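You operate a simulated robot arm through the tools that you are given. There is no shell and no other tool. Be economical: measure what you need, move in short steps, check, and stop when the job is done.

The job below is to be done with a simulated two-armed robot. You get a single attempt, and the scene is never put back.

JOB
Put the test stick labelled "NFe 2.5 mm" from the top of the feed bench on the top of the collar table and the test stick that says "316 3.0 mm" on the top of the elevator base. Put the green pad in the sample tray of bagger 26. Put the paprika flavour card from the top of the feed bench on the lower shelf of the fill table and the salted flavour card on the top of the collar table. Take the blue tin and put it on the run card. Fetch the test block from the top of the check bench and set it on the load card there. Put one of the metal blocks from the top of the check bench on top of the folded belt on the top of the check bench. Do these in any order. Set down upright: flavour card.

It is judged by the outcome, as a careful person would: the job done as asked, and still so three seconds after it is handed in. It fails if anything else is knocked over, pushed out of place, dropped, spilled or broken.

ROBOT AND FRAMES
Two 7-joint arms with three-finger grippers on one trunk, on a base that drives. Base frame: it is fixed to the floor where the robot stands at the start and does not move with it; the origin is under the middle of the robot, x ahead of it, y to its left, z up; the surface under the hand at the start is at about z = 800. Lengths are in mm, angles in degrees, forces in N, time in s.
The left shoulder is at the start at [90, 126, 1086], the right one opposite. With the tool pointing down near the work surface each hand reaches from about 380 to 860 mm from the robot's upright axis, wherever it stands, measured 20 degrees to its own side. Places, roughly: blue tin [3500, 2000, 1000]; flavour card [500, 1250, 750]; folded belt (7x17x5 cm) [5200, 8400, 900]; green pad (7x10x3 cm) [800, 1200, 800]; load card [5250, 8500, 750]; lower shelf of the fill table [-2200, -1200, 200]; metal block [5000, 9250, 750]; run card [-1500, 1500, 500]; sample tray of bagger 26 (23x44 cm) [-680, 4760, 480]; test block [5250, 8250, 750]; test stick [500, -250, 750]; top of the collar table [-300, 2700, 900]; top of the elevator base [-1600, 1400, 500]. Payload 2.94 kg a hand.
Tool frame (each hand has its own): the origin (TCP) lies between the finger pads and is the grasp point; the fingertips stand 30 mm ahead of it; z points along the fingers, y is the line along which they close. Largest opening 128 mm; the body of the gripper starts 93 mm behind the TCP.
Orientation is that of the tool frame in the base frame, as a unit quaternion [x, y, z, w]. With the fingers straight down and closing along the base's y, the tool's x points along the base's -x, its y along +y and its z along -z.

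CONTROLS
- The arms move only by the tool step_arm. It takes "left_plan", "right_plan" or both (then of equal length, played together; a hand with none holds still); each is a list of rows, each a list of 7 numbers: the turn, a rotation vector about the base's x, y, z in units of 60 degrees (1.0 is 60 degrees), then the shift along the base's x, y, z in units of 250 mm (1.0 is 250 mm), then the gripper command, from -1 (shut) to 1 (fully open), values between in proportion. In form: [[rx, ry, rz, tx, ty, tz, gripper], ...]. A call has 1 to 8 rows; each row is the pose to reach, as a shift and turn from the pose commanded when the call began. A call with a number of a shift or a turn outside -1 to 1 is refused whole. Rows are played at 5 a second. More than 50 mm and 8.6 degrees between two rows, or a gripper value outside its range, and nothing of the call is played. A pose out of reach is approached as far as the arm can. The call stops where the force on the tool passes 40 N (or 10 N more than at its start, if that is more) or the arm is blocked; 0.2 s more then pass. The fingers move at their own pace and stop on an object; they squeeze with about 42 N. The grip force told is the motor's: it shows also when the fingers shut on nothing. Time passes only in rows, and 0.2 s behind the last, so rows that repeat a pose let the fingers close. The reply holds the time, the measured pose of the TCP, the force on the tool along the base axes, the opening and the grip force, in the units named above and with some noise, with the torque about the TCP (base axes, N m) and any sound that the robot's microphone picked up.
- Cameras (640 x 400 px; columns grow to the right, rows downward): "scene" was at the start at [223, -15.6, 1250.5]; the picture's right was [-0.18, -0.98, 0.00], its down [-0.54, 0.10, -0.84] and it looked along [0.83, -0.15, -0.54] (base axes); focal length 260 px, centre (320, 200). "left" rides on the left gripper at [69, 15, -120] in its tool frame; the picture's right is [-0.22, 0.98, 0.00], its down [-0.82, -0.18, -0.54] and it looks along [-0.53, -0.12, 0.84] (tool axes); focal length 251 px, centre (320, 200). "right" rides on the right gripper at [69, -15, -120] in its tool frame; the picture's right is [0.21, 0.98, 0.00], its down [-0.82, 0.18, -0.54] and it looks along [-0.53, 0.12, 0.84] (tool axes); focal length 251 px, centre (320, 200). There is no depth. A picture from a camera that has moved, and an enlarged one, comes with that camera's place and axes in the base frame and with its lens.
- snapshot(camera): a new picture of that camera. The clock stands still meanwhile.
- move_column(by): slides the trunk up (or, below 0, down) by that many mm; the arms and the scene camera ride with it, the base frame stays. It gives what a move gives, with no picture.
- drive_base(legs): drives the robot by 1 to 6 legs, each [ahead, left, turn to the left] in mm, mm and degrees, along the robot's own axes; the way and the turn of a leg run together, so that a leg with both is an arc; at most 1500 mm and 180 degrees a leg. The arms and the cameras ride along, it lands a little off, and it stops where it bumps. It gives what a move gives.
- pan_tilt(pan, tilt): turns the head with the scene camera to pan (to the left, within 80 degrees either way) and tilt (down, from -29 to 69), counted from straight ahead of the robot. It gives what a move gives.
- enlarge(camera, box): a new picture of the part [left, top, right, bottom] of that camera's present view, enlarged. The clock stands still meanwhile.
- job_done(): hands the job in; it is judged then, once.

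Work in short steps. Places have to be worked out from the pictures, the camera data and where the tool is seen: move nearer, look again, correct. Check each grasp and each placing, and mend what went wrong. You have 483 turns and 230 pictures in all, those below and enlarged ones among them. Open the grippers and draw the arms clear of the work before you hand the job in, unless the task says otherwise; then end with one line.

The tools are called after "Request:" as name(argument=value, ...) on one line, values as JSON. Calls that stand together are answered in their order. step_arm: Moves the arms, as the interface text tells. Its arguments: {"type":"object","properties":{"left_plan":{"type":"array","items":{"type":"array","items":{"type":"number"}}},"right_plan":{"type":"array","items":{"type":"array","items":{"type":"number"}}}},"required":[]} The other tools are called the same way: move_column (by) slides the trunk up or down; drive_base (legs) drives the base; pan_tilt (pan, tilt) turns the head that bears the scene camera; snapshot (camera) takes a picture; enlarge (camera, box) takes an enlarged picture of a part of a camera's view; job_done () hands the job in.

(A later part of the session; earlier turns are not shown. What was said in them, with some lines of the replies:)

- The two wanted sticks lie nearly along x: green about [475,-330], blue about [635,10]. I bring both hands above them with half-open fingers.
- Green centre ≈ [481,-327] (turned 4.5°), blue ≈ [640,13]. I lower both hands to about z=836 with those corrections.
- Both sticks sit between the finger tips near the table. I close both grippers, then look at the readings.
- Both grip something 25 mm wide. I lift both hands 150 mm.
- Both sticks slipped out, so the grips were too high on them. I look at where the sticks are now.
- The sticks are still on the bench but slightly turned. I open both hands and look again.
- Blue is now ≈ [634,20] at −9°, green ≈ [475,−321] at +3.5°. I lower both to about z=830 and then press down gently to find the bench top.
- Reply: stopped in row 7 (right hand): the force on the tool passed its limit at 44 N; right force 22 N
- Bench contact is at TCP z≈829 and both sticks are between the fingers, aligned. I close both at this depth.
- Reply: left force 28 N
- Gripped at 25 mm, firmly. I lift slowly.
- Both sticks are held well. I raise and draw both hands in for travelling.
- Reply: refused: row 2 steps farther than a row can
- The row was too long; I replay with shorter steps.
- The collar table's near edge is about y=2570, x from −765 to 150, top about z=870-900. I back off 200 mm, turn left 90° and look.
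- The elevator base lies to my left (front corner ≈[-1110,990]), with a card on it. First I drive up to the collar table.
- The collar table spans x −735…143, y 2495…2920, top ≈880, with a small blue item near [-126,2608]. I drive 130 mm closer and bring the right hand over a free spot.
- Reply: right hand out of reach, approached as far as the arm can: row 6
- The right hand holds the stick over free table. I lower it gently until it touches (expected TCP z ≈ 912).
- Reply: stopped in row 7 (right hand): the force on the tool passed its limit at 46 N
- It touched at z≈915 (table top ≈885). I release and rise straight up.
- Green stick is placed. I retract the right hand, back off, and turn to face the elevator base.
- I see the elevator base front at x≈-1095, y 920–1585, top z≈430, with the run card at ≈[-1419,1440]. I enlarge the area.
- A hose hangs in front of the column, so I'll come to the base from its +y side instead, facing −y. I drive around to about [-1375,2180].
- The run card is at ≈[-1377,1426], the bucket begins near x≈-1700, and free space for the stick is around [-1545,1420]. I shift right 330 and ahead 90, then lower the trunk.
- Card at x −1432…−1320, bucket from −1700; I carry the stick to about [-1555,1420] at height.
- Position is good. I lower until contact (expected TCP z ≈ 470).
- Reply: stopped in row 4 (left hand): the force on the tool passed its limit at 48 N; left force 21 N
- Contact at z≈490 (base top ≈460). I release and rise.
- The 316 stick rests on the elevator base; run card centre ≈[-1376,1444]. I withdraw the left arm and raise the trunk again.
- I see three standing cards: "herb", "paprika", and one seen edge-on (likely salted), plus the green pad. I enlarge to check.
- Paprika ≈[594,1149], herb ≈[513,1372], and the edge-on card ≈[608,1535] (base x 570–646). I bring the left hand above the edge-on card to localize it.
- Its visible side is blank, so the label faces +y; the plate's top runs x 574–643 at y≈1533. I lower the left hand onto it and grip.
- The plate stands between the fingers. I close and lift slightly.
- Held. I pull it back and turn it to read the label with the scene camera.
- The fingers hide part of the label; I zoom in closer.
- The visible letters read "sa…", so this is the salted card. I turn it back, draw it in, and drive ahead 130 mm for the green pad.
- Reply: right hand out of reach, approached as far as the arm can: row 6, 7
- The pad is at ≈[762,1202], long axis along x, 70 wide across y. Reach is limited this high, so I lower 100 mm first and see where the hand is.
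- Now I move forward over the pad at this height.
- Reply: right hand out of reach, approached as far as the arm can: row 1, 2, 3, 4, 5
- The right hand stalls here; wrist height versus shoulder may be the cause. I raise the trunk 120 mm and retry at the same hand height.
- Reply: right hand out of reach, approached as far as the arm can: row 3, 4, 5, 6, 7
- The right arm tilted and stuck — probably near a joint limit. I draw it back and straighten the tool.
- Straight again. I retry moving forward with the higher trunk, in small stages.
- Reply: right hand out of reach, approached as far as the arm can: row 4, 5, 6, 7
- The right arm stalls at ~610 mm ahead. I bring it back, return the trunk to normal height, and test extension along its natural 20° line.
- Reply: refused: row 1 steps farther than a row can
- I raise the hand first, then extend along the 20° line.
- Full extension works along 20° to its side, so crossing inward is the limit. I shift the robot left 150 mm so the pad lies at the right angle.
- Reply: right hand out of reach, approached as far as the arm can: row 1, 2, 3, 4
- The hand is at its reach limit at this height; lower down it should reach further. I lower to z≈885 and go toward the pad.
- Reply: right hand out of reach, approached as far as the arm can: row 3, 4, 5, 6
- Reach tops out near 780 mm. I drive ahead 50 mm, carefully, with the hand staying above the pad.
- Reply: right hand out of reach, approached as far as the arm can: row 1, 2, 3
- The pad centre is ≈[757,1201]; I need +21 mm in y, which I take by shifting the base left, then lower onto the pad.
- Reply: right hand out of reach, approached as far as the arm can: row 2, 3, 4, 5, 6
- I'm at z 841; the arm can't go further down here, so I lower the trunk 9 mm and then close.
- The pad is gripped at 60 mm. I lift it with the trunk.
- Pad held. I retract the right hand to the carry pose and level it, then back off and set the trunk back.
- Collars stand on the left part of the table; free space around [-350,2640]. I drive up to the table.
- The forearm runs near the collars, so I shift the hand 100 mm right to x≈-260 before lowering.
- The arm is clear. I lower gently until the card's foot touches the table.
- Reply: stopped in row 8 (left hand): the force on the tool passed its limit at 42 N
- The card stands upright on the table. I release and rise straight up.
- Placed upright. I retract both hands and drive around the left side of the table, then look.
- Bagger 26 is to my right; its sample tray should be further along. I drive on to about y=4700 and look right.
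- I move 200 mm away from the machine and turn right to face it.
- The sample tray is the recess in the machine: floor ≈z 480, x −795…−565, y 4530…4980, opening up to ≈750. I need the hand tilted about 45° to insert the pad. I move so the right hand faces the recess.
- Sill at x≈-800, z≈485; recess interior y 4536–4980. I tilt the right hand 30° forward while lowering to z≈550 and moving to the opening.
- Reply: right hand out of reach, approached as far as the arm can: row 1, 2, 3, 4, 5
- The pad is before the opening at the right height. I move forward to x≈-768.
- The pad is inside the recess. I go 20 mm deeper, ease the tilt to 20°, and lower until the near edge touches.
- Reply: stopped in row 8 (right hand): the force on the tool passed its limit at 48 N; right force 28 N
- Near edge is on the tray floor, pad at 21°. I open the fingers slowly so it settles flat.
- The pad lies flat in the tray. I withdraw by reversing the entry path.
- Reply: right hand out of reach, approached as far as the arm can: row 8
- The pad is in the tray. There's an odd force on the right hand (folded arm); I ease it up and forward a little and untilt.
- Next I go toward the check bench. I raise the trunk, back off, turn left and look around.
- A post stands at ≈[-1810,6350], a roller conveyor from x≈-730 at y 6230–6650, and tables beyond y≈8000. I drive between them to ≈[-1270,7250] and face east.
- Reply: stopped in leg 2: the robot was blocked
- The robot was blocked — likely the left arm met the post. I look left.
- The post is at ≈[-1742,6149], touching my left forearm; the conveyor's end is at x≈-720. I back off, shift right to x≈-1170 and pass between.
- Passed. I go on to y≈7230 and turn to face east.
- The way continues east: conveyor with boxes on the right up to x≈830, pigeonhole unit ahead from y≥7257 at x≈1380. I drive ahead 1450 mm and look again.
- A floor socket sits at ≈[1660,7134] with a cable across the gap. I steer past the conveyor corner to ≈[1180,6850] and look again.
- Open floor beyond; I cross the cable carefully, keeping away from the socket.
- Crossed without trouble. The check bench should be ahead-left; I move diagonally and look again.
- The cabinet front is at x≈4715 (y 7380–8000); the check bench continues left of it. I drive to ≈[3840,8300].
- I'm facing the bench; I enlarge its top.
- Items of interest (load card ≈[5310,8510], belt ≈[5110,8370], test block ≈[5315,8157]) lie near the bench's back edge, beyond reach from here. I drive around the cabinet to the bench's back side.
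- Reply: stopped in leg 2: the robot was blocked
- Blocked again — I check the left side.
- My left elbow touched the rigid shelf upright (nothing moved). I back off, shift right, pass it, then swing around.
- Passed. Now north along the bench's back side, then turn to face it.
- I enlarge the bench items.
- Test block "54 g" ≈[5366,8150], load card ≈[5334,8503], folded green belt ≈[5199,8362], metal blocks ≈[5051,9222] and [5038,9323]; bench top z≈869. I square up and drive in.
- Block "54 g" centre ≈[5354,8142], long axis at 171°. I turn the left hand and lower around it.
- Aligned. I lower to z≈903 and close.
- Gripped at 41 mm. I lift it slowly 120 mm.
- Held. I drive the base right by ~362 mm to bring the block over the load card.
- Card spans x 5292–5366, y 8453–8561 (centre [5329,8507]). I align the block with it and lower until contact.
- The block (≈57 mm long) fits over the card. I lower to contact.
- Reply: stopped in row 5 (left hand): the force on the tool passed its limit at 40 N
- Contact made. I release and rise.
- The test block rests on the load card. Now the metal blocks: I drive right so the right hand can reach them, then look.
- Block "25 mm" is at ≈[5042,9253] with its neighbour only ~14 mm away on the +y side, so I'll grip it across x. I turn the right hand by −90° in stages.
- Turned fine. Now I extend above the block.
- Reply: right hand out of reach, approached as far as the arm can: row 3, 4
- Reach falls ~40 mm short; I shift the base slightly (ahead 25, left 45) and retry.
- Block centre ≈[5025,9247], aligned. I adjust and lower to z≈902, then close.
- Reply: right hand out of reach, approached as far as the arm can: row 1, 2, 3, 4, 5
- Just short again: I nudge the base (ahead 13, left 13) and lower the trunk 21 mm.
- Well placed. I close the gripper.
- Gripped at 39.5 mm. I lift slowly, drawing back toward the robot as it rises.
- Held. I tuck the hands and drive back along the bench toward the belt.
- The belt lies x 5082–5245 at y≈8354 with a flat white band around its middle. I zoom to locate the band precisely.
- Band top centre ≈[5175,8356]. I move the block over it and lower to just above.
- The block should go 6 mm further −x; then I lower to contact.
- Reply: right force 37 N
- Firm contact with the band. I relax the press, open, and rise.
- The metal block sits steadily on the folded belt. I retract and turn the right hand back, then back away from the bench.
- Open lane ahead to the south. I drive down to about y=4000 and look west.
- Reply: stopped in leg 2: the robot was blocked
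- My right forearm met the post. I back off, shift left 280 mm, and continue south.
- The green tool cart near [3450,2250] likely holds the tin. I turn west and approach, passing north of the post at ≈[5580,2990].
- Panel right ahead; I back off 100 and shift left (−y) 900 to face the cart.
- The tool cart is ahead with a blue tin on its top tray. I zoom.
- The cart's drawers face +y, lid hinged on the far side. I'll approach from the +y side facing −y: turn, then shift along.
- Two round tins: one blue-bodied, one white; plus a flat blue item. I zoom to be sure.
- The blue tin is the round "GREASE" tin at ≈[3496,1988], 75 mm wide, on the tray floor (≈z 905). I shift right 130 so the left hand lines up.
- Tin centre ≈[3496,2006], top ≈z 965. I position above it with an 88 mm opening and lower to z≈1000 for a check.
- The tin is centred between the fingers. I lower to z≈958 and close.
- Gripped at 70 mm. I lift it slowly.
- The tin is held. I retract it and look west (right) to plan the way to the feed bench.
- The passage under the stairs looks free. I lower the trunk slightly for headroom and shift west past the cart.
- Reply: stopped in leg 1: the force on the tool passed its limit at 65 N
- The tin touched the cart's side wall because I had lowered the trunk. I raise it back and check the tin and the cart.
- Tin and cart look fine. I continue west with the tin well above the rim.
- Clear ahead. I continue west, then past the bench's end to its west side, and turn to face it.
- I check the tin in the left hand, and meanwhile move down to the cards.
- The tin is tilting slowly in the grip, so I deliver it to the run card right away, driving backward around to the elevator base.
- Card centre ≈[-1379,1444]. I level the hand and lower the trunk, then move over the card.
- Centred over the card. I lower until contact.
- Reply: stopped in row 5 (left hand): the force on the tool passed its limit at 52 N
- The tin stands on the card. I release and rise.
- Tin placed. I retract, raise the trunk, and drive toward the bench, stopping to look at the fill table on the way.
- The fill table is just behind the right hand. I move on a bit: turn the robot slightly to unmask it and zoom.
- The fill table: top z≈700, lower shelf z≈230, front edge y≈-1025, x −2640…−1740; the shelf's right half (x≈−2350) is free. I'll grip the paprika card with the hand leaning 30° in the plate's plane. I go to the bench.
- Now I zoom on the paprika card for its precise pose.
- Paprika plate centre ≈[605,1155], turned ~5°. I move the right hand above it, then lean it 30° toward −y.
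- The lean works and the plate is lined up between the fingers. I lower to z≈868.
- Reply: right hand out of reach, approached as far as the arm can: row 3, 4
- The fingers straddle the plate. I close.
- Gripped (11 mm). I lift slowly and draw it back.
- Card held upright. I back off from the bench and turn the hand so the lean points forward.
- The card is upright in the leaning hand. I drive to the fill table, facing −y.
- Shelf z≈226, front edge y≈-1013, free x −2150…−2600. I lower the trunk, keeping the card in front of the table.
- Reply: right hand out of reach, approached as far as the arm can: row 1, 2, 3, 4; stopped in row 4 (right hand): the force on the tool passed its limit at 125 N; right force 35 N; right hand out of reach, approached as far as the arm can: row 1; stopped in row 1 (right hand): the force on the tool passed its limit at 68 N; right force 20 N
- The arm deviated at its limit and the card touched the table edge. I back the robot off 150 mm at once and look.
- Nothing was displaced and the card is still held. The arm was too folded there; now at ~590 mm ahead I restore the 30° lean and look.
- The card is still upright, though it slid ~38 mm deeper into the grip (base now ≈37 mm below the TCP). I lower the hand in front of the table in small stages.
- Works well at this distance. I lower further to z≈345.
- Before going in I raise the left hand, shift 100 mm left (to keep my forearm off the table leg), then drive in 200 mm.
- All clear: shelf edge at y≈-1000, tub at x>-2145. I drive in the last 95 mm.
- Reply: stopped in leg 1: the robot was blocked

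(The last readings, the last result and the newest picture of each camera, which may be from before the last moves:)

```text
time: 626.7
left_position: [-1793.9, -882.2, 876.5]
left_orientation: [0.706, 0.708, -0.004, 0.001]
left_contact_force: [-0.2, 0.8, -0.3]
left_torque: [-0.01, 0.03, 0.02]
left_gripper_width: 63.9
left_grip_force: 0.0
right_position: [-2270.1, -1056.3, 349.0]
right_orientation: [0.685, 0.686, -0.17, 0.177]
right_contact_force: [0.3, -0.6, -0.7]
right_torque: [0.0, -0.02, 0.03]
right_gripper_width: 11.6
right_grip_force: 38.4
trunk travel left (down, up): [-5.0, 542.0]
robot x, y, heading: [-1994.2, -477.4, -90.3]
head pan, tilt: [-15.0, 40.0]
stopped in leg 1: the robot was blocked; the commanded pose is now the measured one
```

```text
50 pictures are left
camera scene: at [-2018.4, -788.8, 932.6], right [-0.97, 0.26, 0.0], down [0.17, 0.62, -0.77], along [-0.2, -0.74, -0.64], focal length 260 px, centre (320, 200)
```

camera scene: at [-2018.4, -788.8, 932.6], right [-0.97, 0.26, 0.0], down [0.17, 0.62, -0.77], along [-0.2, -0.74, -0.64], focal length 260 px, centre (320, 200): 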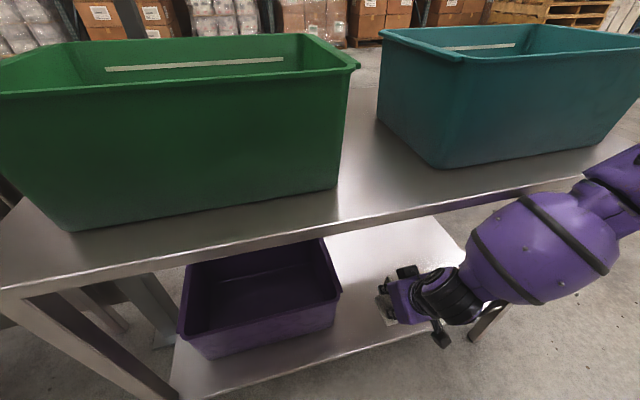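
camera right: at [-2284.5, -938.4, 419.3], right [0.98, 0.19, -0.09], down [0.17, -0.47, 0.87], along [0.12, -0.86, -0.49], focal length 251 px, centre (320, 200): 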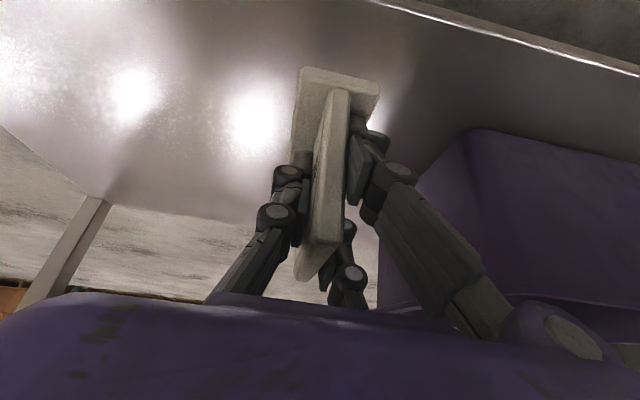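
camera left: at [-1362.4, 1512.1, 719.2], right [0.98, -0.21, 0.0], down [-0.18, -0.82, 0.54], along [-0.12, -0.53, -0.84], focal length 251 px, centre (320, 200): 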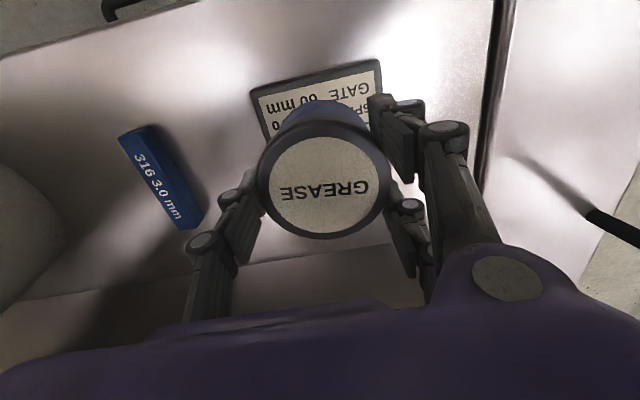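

The forearm brushes the tabletop edge. I back off 10 mm and lower the hand 45 mm, which should free it.

Request:
drive_base(legs=[[-12, 0, 0]])

Request:
step_arm(right_plan=[[0, 0, 0, 0, 0, -0.06, -1], [0, 0, 0, 0, 0, -0.12, -1], [0, 0, 0, 0, 0, -0.18, -1], [0, 0, 0, 0, 0, -0.18, -1]])

Request:
snapshot(camera="right")

Request:
enlarge(camera="scene", box=[330, 180, 640, 370])

```text
time: 627.4
left_position: [-1794.1, -871.6, 875.8]
left_orientation: [0.706, 0.708, -0.003, 0.002]
left_contact_force: [0.9, -0.2, -0.6]
left_torque: [-0.01, 0.0, 0.01]
left_gripper_width: 63.9
left_grip_force: 0.0
right_position: [-2270.4, -1044.8, 349.7]
right_orientation: [0.686, 0.685, -0.171, 0.177]
right_contact_force: [-0.8, 0.4, -1.4]
right_torque: [0.0, 0.01, 0.01]
right_gripper_width: 11.2
right_grip_force: 38.3
trunk travel left (down, up): [-5.0, 542.0]
robot x, y, heading: [-1995.4, -459.9, -90.4]
head pan, tilt: [-15.0, 40.0]
```

```text
time: 628.4
left_position: [-1794.0, -870.2, 876.0]
left_orientation: [0.706, 0.709, -0.003, 0.002]
left_contact_force: [-0.7, -1.0, 0.4]
left_torque: [0.0, -0.01, -0.02]
left_gripper_width: 63.7
left_grip_force: 0.0
right_position: [-2270.3, -1050.5, 307.1]
right_orientation: [0.687, 0.686, -0.168, 0.172]
right_contact_force: [0.6, 0.1, -0.6]
right_torque: [-0.03, -0.02, -0.01]
right_gripper_width: 11.3
right_grip_force: 38.2
right hand out of reach, approached as far as the arm can: row 3, 4
trunk travel left (down, up): [-5.0, 542.0]
robot x, y, heading: [-1996.1, -466.4, -89.9]
head pan, tilt: [-15.0, 40.0]
```

```text
49 pictures are left
camera right: at [-2283.9, -932.6, 378.3], right [0.98, 0.19, -0.09], down [0.17, -0.47, 0.86], along [0.12, -0.86, -0.5], focal length 251 px, centre (320, 200)
```

right: 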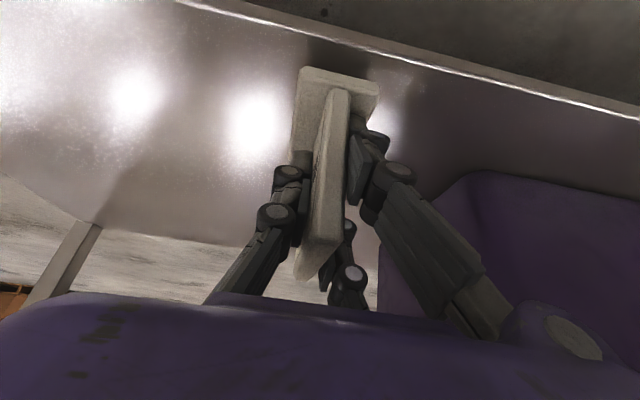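

```text
2.06 times, centred on (485, 275) of scene
camera zoom: at [-2018.4, -777.0, 932.6], right [-0.97, 0.26, 0.0], down [0.17, 0.62, -0.77], along [-0.2, -0.74, -0.64], focal length 536 px, centre (-21, 45)
```

zoom: 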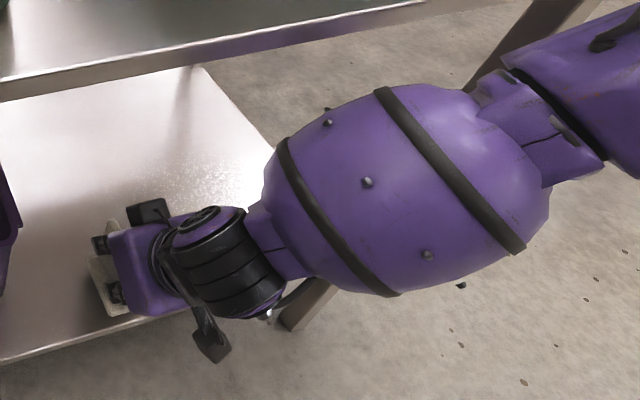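

Still ~30 mm above the shelf and at an arm limit. I try moving forward and down together.

Request:
step_arm(right_plan=[[0, 0, 0, 0, -0.03, -0.02, -1], [0, 0, 0, 0, -0.06, -0.05, -1], [0, 0, 0, 0, -0.08, -0.08, -1], [0, 0, 0, 0, -0.08, -0.1, -1]])

```text
time: 629.4
left_position: [-1793.7, -869.7, 875.5]
left_orientation: [0.706, 0.709, -0.003, 0.002]
left_contact_force: [-0.2, -0.2, -0.3]
left_torque: [0.01, -0.05, -0.05]
left_gripper_width: 63.9
left_grip_force: 0.1
right_position: [-2267.6, -1076.0, 288.0]
right_orientation: [0.686, 0.684, -0.172, 0.178]
right_contact_force: [0.8, 4.4, 19.9]
right_torque: [0.62, 0.02, 0.0]
right_gripper_width: 11.4
right_grip_force: 37.7
trunk travel left (down, up): [-5.0, 542.0]
robot x, y, heading: [-1993.2, -462.1, -90.2]
head pan, tilt: [-15.0, 40.0]
stopped in row 4 (right hand): the force on the tool passed its limit at 46 N (the readings are from after the stop); the commanded pose is now the measured one
```

Contact with the shelf at y≈-1076. I check how the card stands.

Request:
snapshot(camera="right")

Request:
enlarge(camera="scene", box=[330, 220, 450, 350])

```text
47 pictures are left
camera right: at [-2282.1, -956.8, 358.9], right [0.98, 0.19, -0.09], down [0.17, -0.46, 0.87], along [0.12, -0.87, -0.49], focal length 251 px, centre (320, 200)
```

right: 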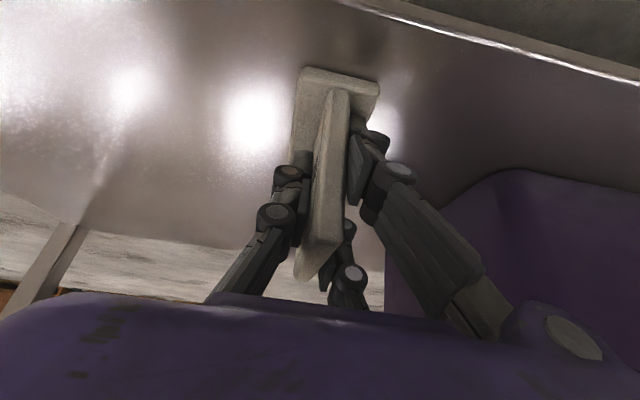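

```text
3.08 times, centred on (390, 285) of scene
camera zoom: at [-2018.3, -775.8, 933.0], right [-0.96, 0.26, 0.0], down [0.17, 0.62, -0.77], along [-0.2, -0.74, -0.64], focal length 799 px, centre (105, -62)
```

zoom: 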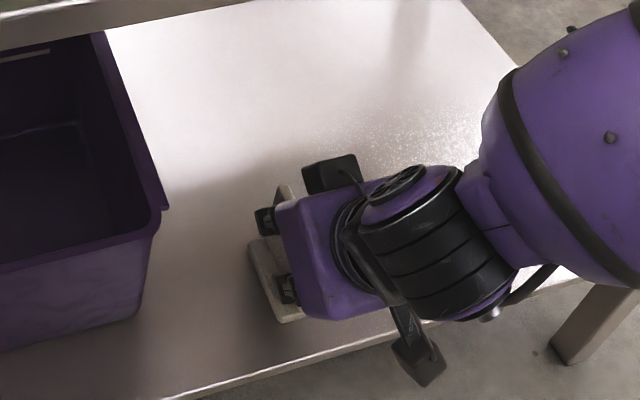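

The card's foot is on the shelf, ~30 mm inside the edge. I release slowly.

Request:
step_arm(right_plan=[[0, 0, 0, 0, 0, 0.004, -0.9], [0, 0, 0, 0, 0, 0.004, -0.75], [0, 0, 0, 0, 0, 0.004, -0.6], [0, 0, 0, 0, 0, 0.004, -0.4], [0, 0, 0, 0, 0, 0.004, -0.2], [0, 0, 0, 0, 0, 0.004, 0]])

Request:
snapshot(camera="right")

```text
time: 630.8
left_position: [-1793.9, -871.0, 875.7]
left_orientation: [0.705, 0.709, -0.003, 0.002]
left_contact_force: [0.0, 0.1, 0.0]
left_torque: [-0.01, 0.01, 0.03]
left_gripper_width: 64.1
left_grip_force: 0.0
right_position: [-2267.8, -1072.4, 287.8]
right_orientation: [0.686, 0.686, -0.169, 0.176]
right_contact_force: [0.1, 0.7, 1.7]
right_torque: [0.03, -0.02, 0.01]
right_gripper_width: 65.8
right_grip_force: 0.0
trunk travel left (down, up): [-5.0, 542.0]
robot x, y, heading: [-1995.3, -465.8, -90.4]
head pan, tilt: [-15.0, 40.0]
```

```text
45 pictures are left
camera right: at [-2282.8, -955.8, 357.7], right [0.98, 0.19, -0.09], down [0.17, -0.47, 0.87], along [0.12, -0.86, -0.49], focal length 251 px, centre (320, 200)
```

right: 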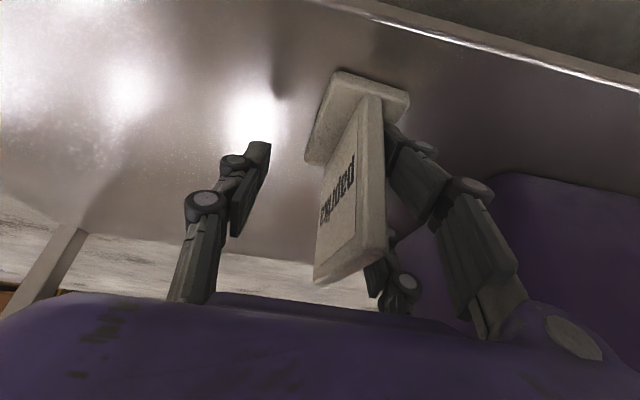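

The card stands upright, label visible, just beside the right-hand fingers. I shift the hand 12 mm away from it, then check.

Request:
step_arm(right_plan=[[0, 0, 0, 0.025, 0, 0.004, 0.1], [0, 0, 0, 0.045, 0, 0.006, 0.2], [0, 0, 0, 0.045, 0, 0.006, 0.2]])

Request:
snapshot(camera="right")

```text
time: 631.6
left_position: [-1792.6, -870.0, 874.9]
left_orientation: [0.706, 0.709, -0.003, 0.002]
left_contact_force: [-0.6, -0.6, 0.0]
left_torque: [-0.01, 0.0, -0.01]
left_gripper_width: 64.3
left_grip_force: 0.1
right_position: [-2256.2, -1073.5, 288.6]
right_orientation: [0.687, 0.684, -0.17, 0.176]
right_contact_force: [0.2, 0.2, 0.2]
right_torque: [-0.03, 0.0, 0.01]
right_gripper_width: 77.1
right_grip_force: 0.0
trunk travel left (down, up): [-5.0, 542.0]
robot x, y, heading: [-1995.2, -464.3, -90.2]
head pan, tilt: [-15.0, 40.0]
```

```text
44 pictures are left
camera right: at [-2271.2, -955.9, 359.2], right [0.98, 0.19, -0.09], down [0.17, -0.47, 0.87], along [0.12, -0.86, -0.49], focal length 251 px, centre (320, 200)
```

right: 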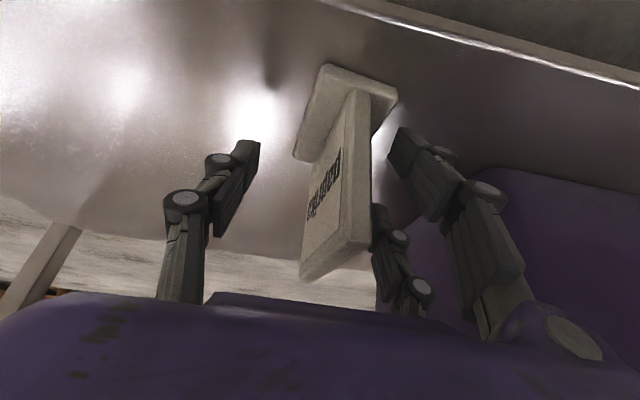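

I open a little more for clearance and then drive straight back.

Request:
step_arm(right_plan=[[0, 0, 0, 0.01, 0, 0.004, 0.4], [0, 0, 0, 0.01, 0, 0.004, 0.5], [0, 0, 0, 0.01, 0, 0.004, 0.5]])

Request:
drive_base(legs=[[-60, 0, 0]])

Request:
snapshot(camera="right")

```text
time: 632.4
left_position: [-1793.3, -871.0, 875.1]
left_orientation: [0.706, 0.708, -0.004, 0.002]
left_contact_force: [0.6, -0.6, 0.5]
left_torque: [0.01, -0.01, -0.01]
left_gripper_width: 64.2
left_grip_force: 0.0
right_position: [-2254.9, -1073.1, 290.4]
right_orientation: [0.687, 0.685, -0.17, 0.176]
right_contact_force: [0.1, 0.5, 0.4]
right_torque: [0.01, -0.02, -0.02]
right_gripper_width: 95.9
right_grip_force: 0.1
trunk travel left (down, up): [-5.0, 542.0]
robot x, y, heading: [-1998.1, -464.4, -90.2]
head pan, tilt: [-15.0, 40.0]
```

```text
time: 633.4
left_position: [-1792.4, -811.7, 875.4]
left_orientation: [0.706, 0.708, -0.003, 0.002]
left_contact_force: [-0.8, 0.0, 0.3]
left_torque: [-0.03, 0.02, 0.0]
left_gripper_width: 64.2
left_grip_force: 0.2
right_position: [-2253.8, -1014.1, 290.1]
right_orientation: [0.687, 0.684, -0.17, 0.175]
right_contact_force: [-0.7, 0.1, 0.3]
right_torque: [0.01, -0.02, 0.0]
right_gripper_width: 96.0
right_grip_force: 0.0
trunk travel left (down, up): [-5.0, 542.0]
robot x, y, heading: [-1993.8, -407.1, -90.1]
head pan, tilt: [-15.0, 40.0]
```

```text
43 pictures are left
camera right: at [-2268.5, -896.5, 360.6], right [0.98, 0.19, -0.09], down [0.17, -0.47, 0.87], along [0.12, -0.86, -0.49], focal length 251 px, centre (320, 200)
```

right: 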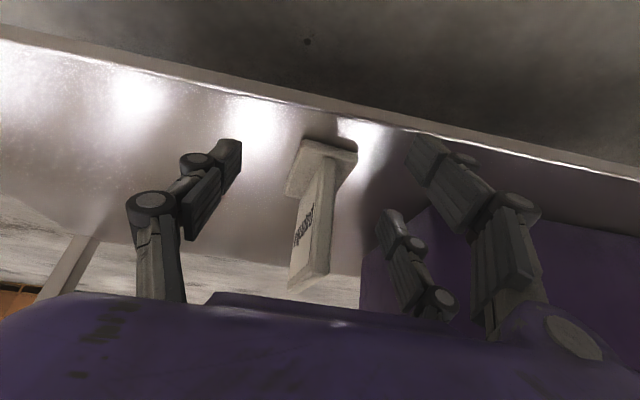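

Free of the card, which stands on the shelf. I back off further and look at the result.

Request:
drive_base(legs=[[-300, 0, 0]])

Request:
pan_tilt(pan=-15, tilt=30)

Request:
snapshot(camera="scene")

Request:
enlarge(camera="scene", box=[300, 170, 440, 280])

```text
time: 635.4
left_position: [-1791.7, -510.8, 875.7]
left_orientation: [0.704, 0.711, -0.003, 0.002]
left_contact_force: [-0.3, 0.1, -0.4]
left_torque: [-0.04, 0.03, 0.01]
left_gripper_width: 63.9
left_grip_force: 0.0
right_position: [-2250.3, -717.3, 289.8]
right_orientation: [0.684, 0.687, -0.169, 0.177]
right_contact_force: [-0.1, 0.3, -0.2]
right_torque: [0.0, -0.01, 0.02]
right_gripper_width: 96.1
right_grip_force: 0.0
trunk travel left (down, up): [-5.0, 542.0]
robot x, y, heading: [-1992.4, -103.6, -90.0]
head pan, tilt: [-15.0, 40.0]
```

```text
time: 636.2
left_position: [-1791.9, -511.9, 875.5]
left_orientation: [0.704, 0.71, -0.003, 0.002]
left_contact_force: [-0.9, 0.5, -1.1]
left_torque: [0.01, 0.0, -0.01]
left_gripper_width: 63.8
left_grip_force: 0.1
right_position: [-2250.7, -717.8, 289.2]
right_orientation: [0.684, 0.687, -0.17, 0.176]
right_contact_force: [0.1, 0.0, -0.2]
right_torque: [-0.03, -0.02, 0.04]
right_gripper_width: 95.9
right_grip_force: 0.1
trunk travel left (down, up): [-5.0, 542.0]
robot x, y, heading: [-1993.0, -104.5, -90.0]
head pan, tilt: [-15.0, 30.0]
```

```text
42 pictures are left
camera scene: at [-2017.8, -424.8, 947.9], right [-0.97, 0.26, 0.0], down [0.13, 0.48, -0.87], along [-0.22, -0.84, -0.5], focal length 260 px, centre (320, 200)
```

scene: 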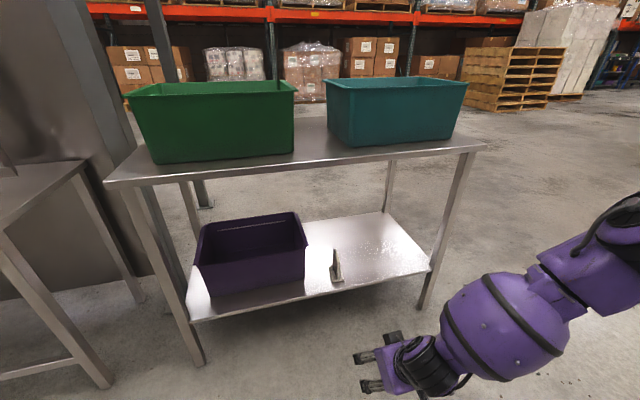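

```text
3.64 times, centred on (370, 225) of scene
camera zoom: at [-2017.8, -424.8, 947.9], right [-0.97, 0.26, 0.0], down [0.13, 0.48, -0.87], along [-0.22, -0.84, -0.5], focal length 944 px, centre (138, 109)
```

zoom: 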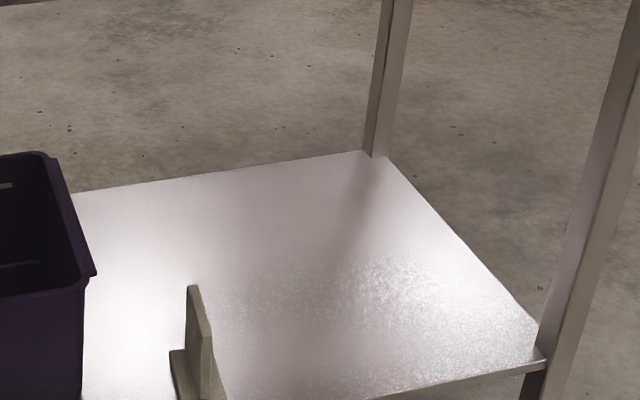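

The paprika card stands upright on the lower shelf. I raise the arms clear and hand in.

Request:
drive_base(legs=[[-150, 0, 0]])

Request:
move_column(by=250)

Request:
enlarge(camera="scene", box=[240, 130, 480, 290])

```text
time: 637.5
left_position: [-1793.0, -364.9, 875.6]
left_orientation: [0.705, 0.709, -0.002, 0.002]
left_contact_force: [0.0, 1.3, 0.6]
left_torque: [-0.04, -0.02, 0.0]
left_gripper_width: 64.0
left_grip_force: 0.1
right_position: [-2252.8, -568.5, 290.0]
right_orientation: [0.685, 0.686, -0.17, 0.176]
right_contact_force: [0.2, -1.0, -0.3]
right_torque: [0.03, -0.01, 0.0]
right_gripper_width: 95.8
right_grip_force: 0.0
trunk travel left (down, up): [-5.0, 542.0]
robot x, y, heading: [-1991.6, 38.9, -90.3]
head pan, tilt: [-15.0, 30.0]
```

```text
time: 640.1
left_position: [-1792.3, -365.6, 1124.7]
left_orientation: [0.705, 0.709, -0.003, 0.002]
left_contact_force: [-0.4, -0.8, -0.1]
left_torque: [-0.02, 0.01, -0.02]
left_gripper_width: 64.0
left_grip_force: 0.1
right_position: [-2251.9, -586.0, 584.5]
right_orientation: [0.678, 0.678, -0.198, 0.204]
right_contact_force: [-0.3, -0.4, 0.6]
right_torque: [0.04, 0.03, -0.03]
right_gripper_width: 95.8
right_grip_force: 0.0
trunk travel left (down, up): [-255.0, 292.0]
robot x, y, heading: [-1994.2, 40.7, -90.1]
head pan, tilt: [-15.0, 30.0]
```

```text
2.50 times, centred on (360, 210) of scene
camera zoom: at [-2018.8, -193.9, 1209.8], right [-0.97, 0.26, 0.0], down [0.13, 0.48, -0.87], along [-0.22, -0.84, -0.5], focal length 649 px, centre (220, 175)
```

zoom: 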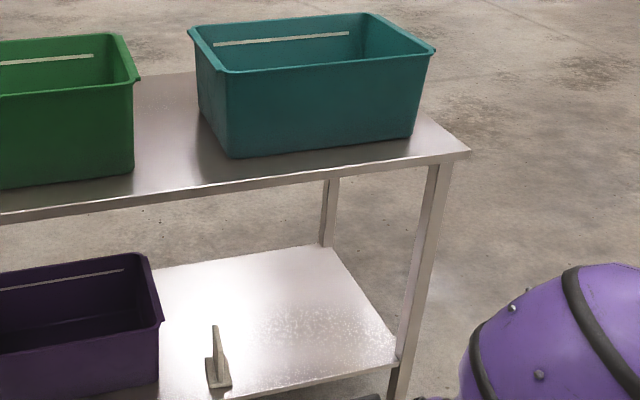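

Everything is placed, both grippers are open and the arms are clear, so I hand the job in.

Request:
job_done()

```text
The job is handed in.
```

All eight items are where you asked, each checked by camera right after it was set down; along the way an arm or held item bumped fixed things several times, with no clear sign of anything displaced beyond a possible shift of about 1 cm in the tool cart.
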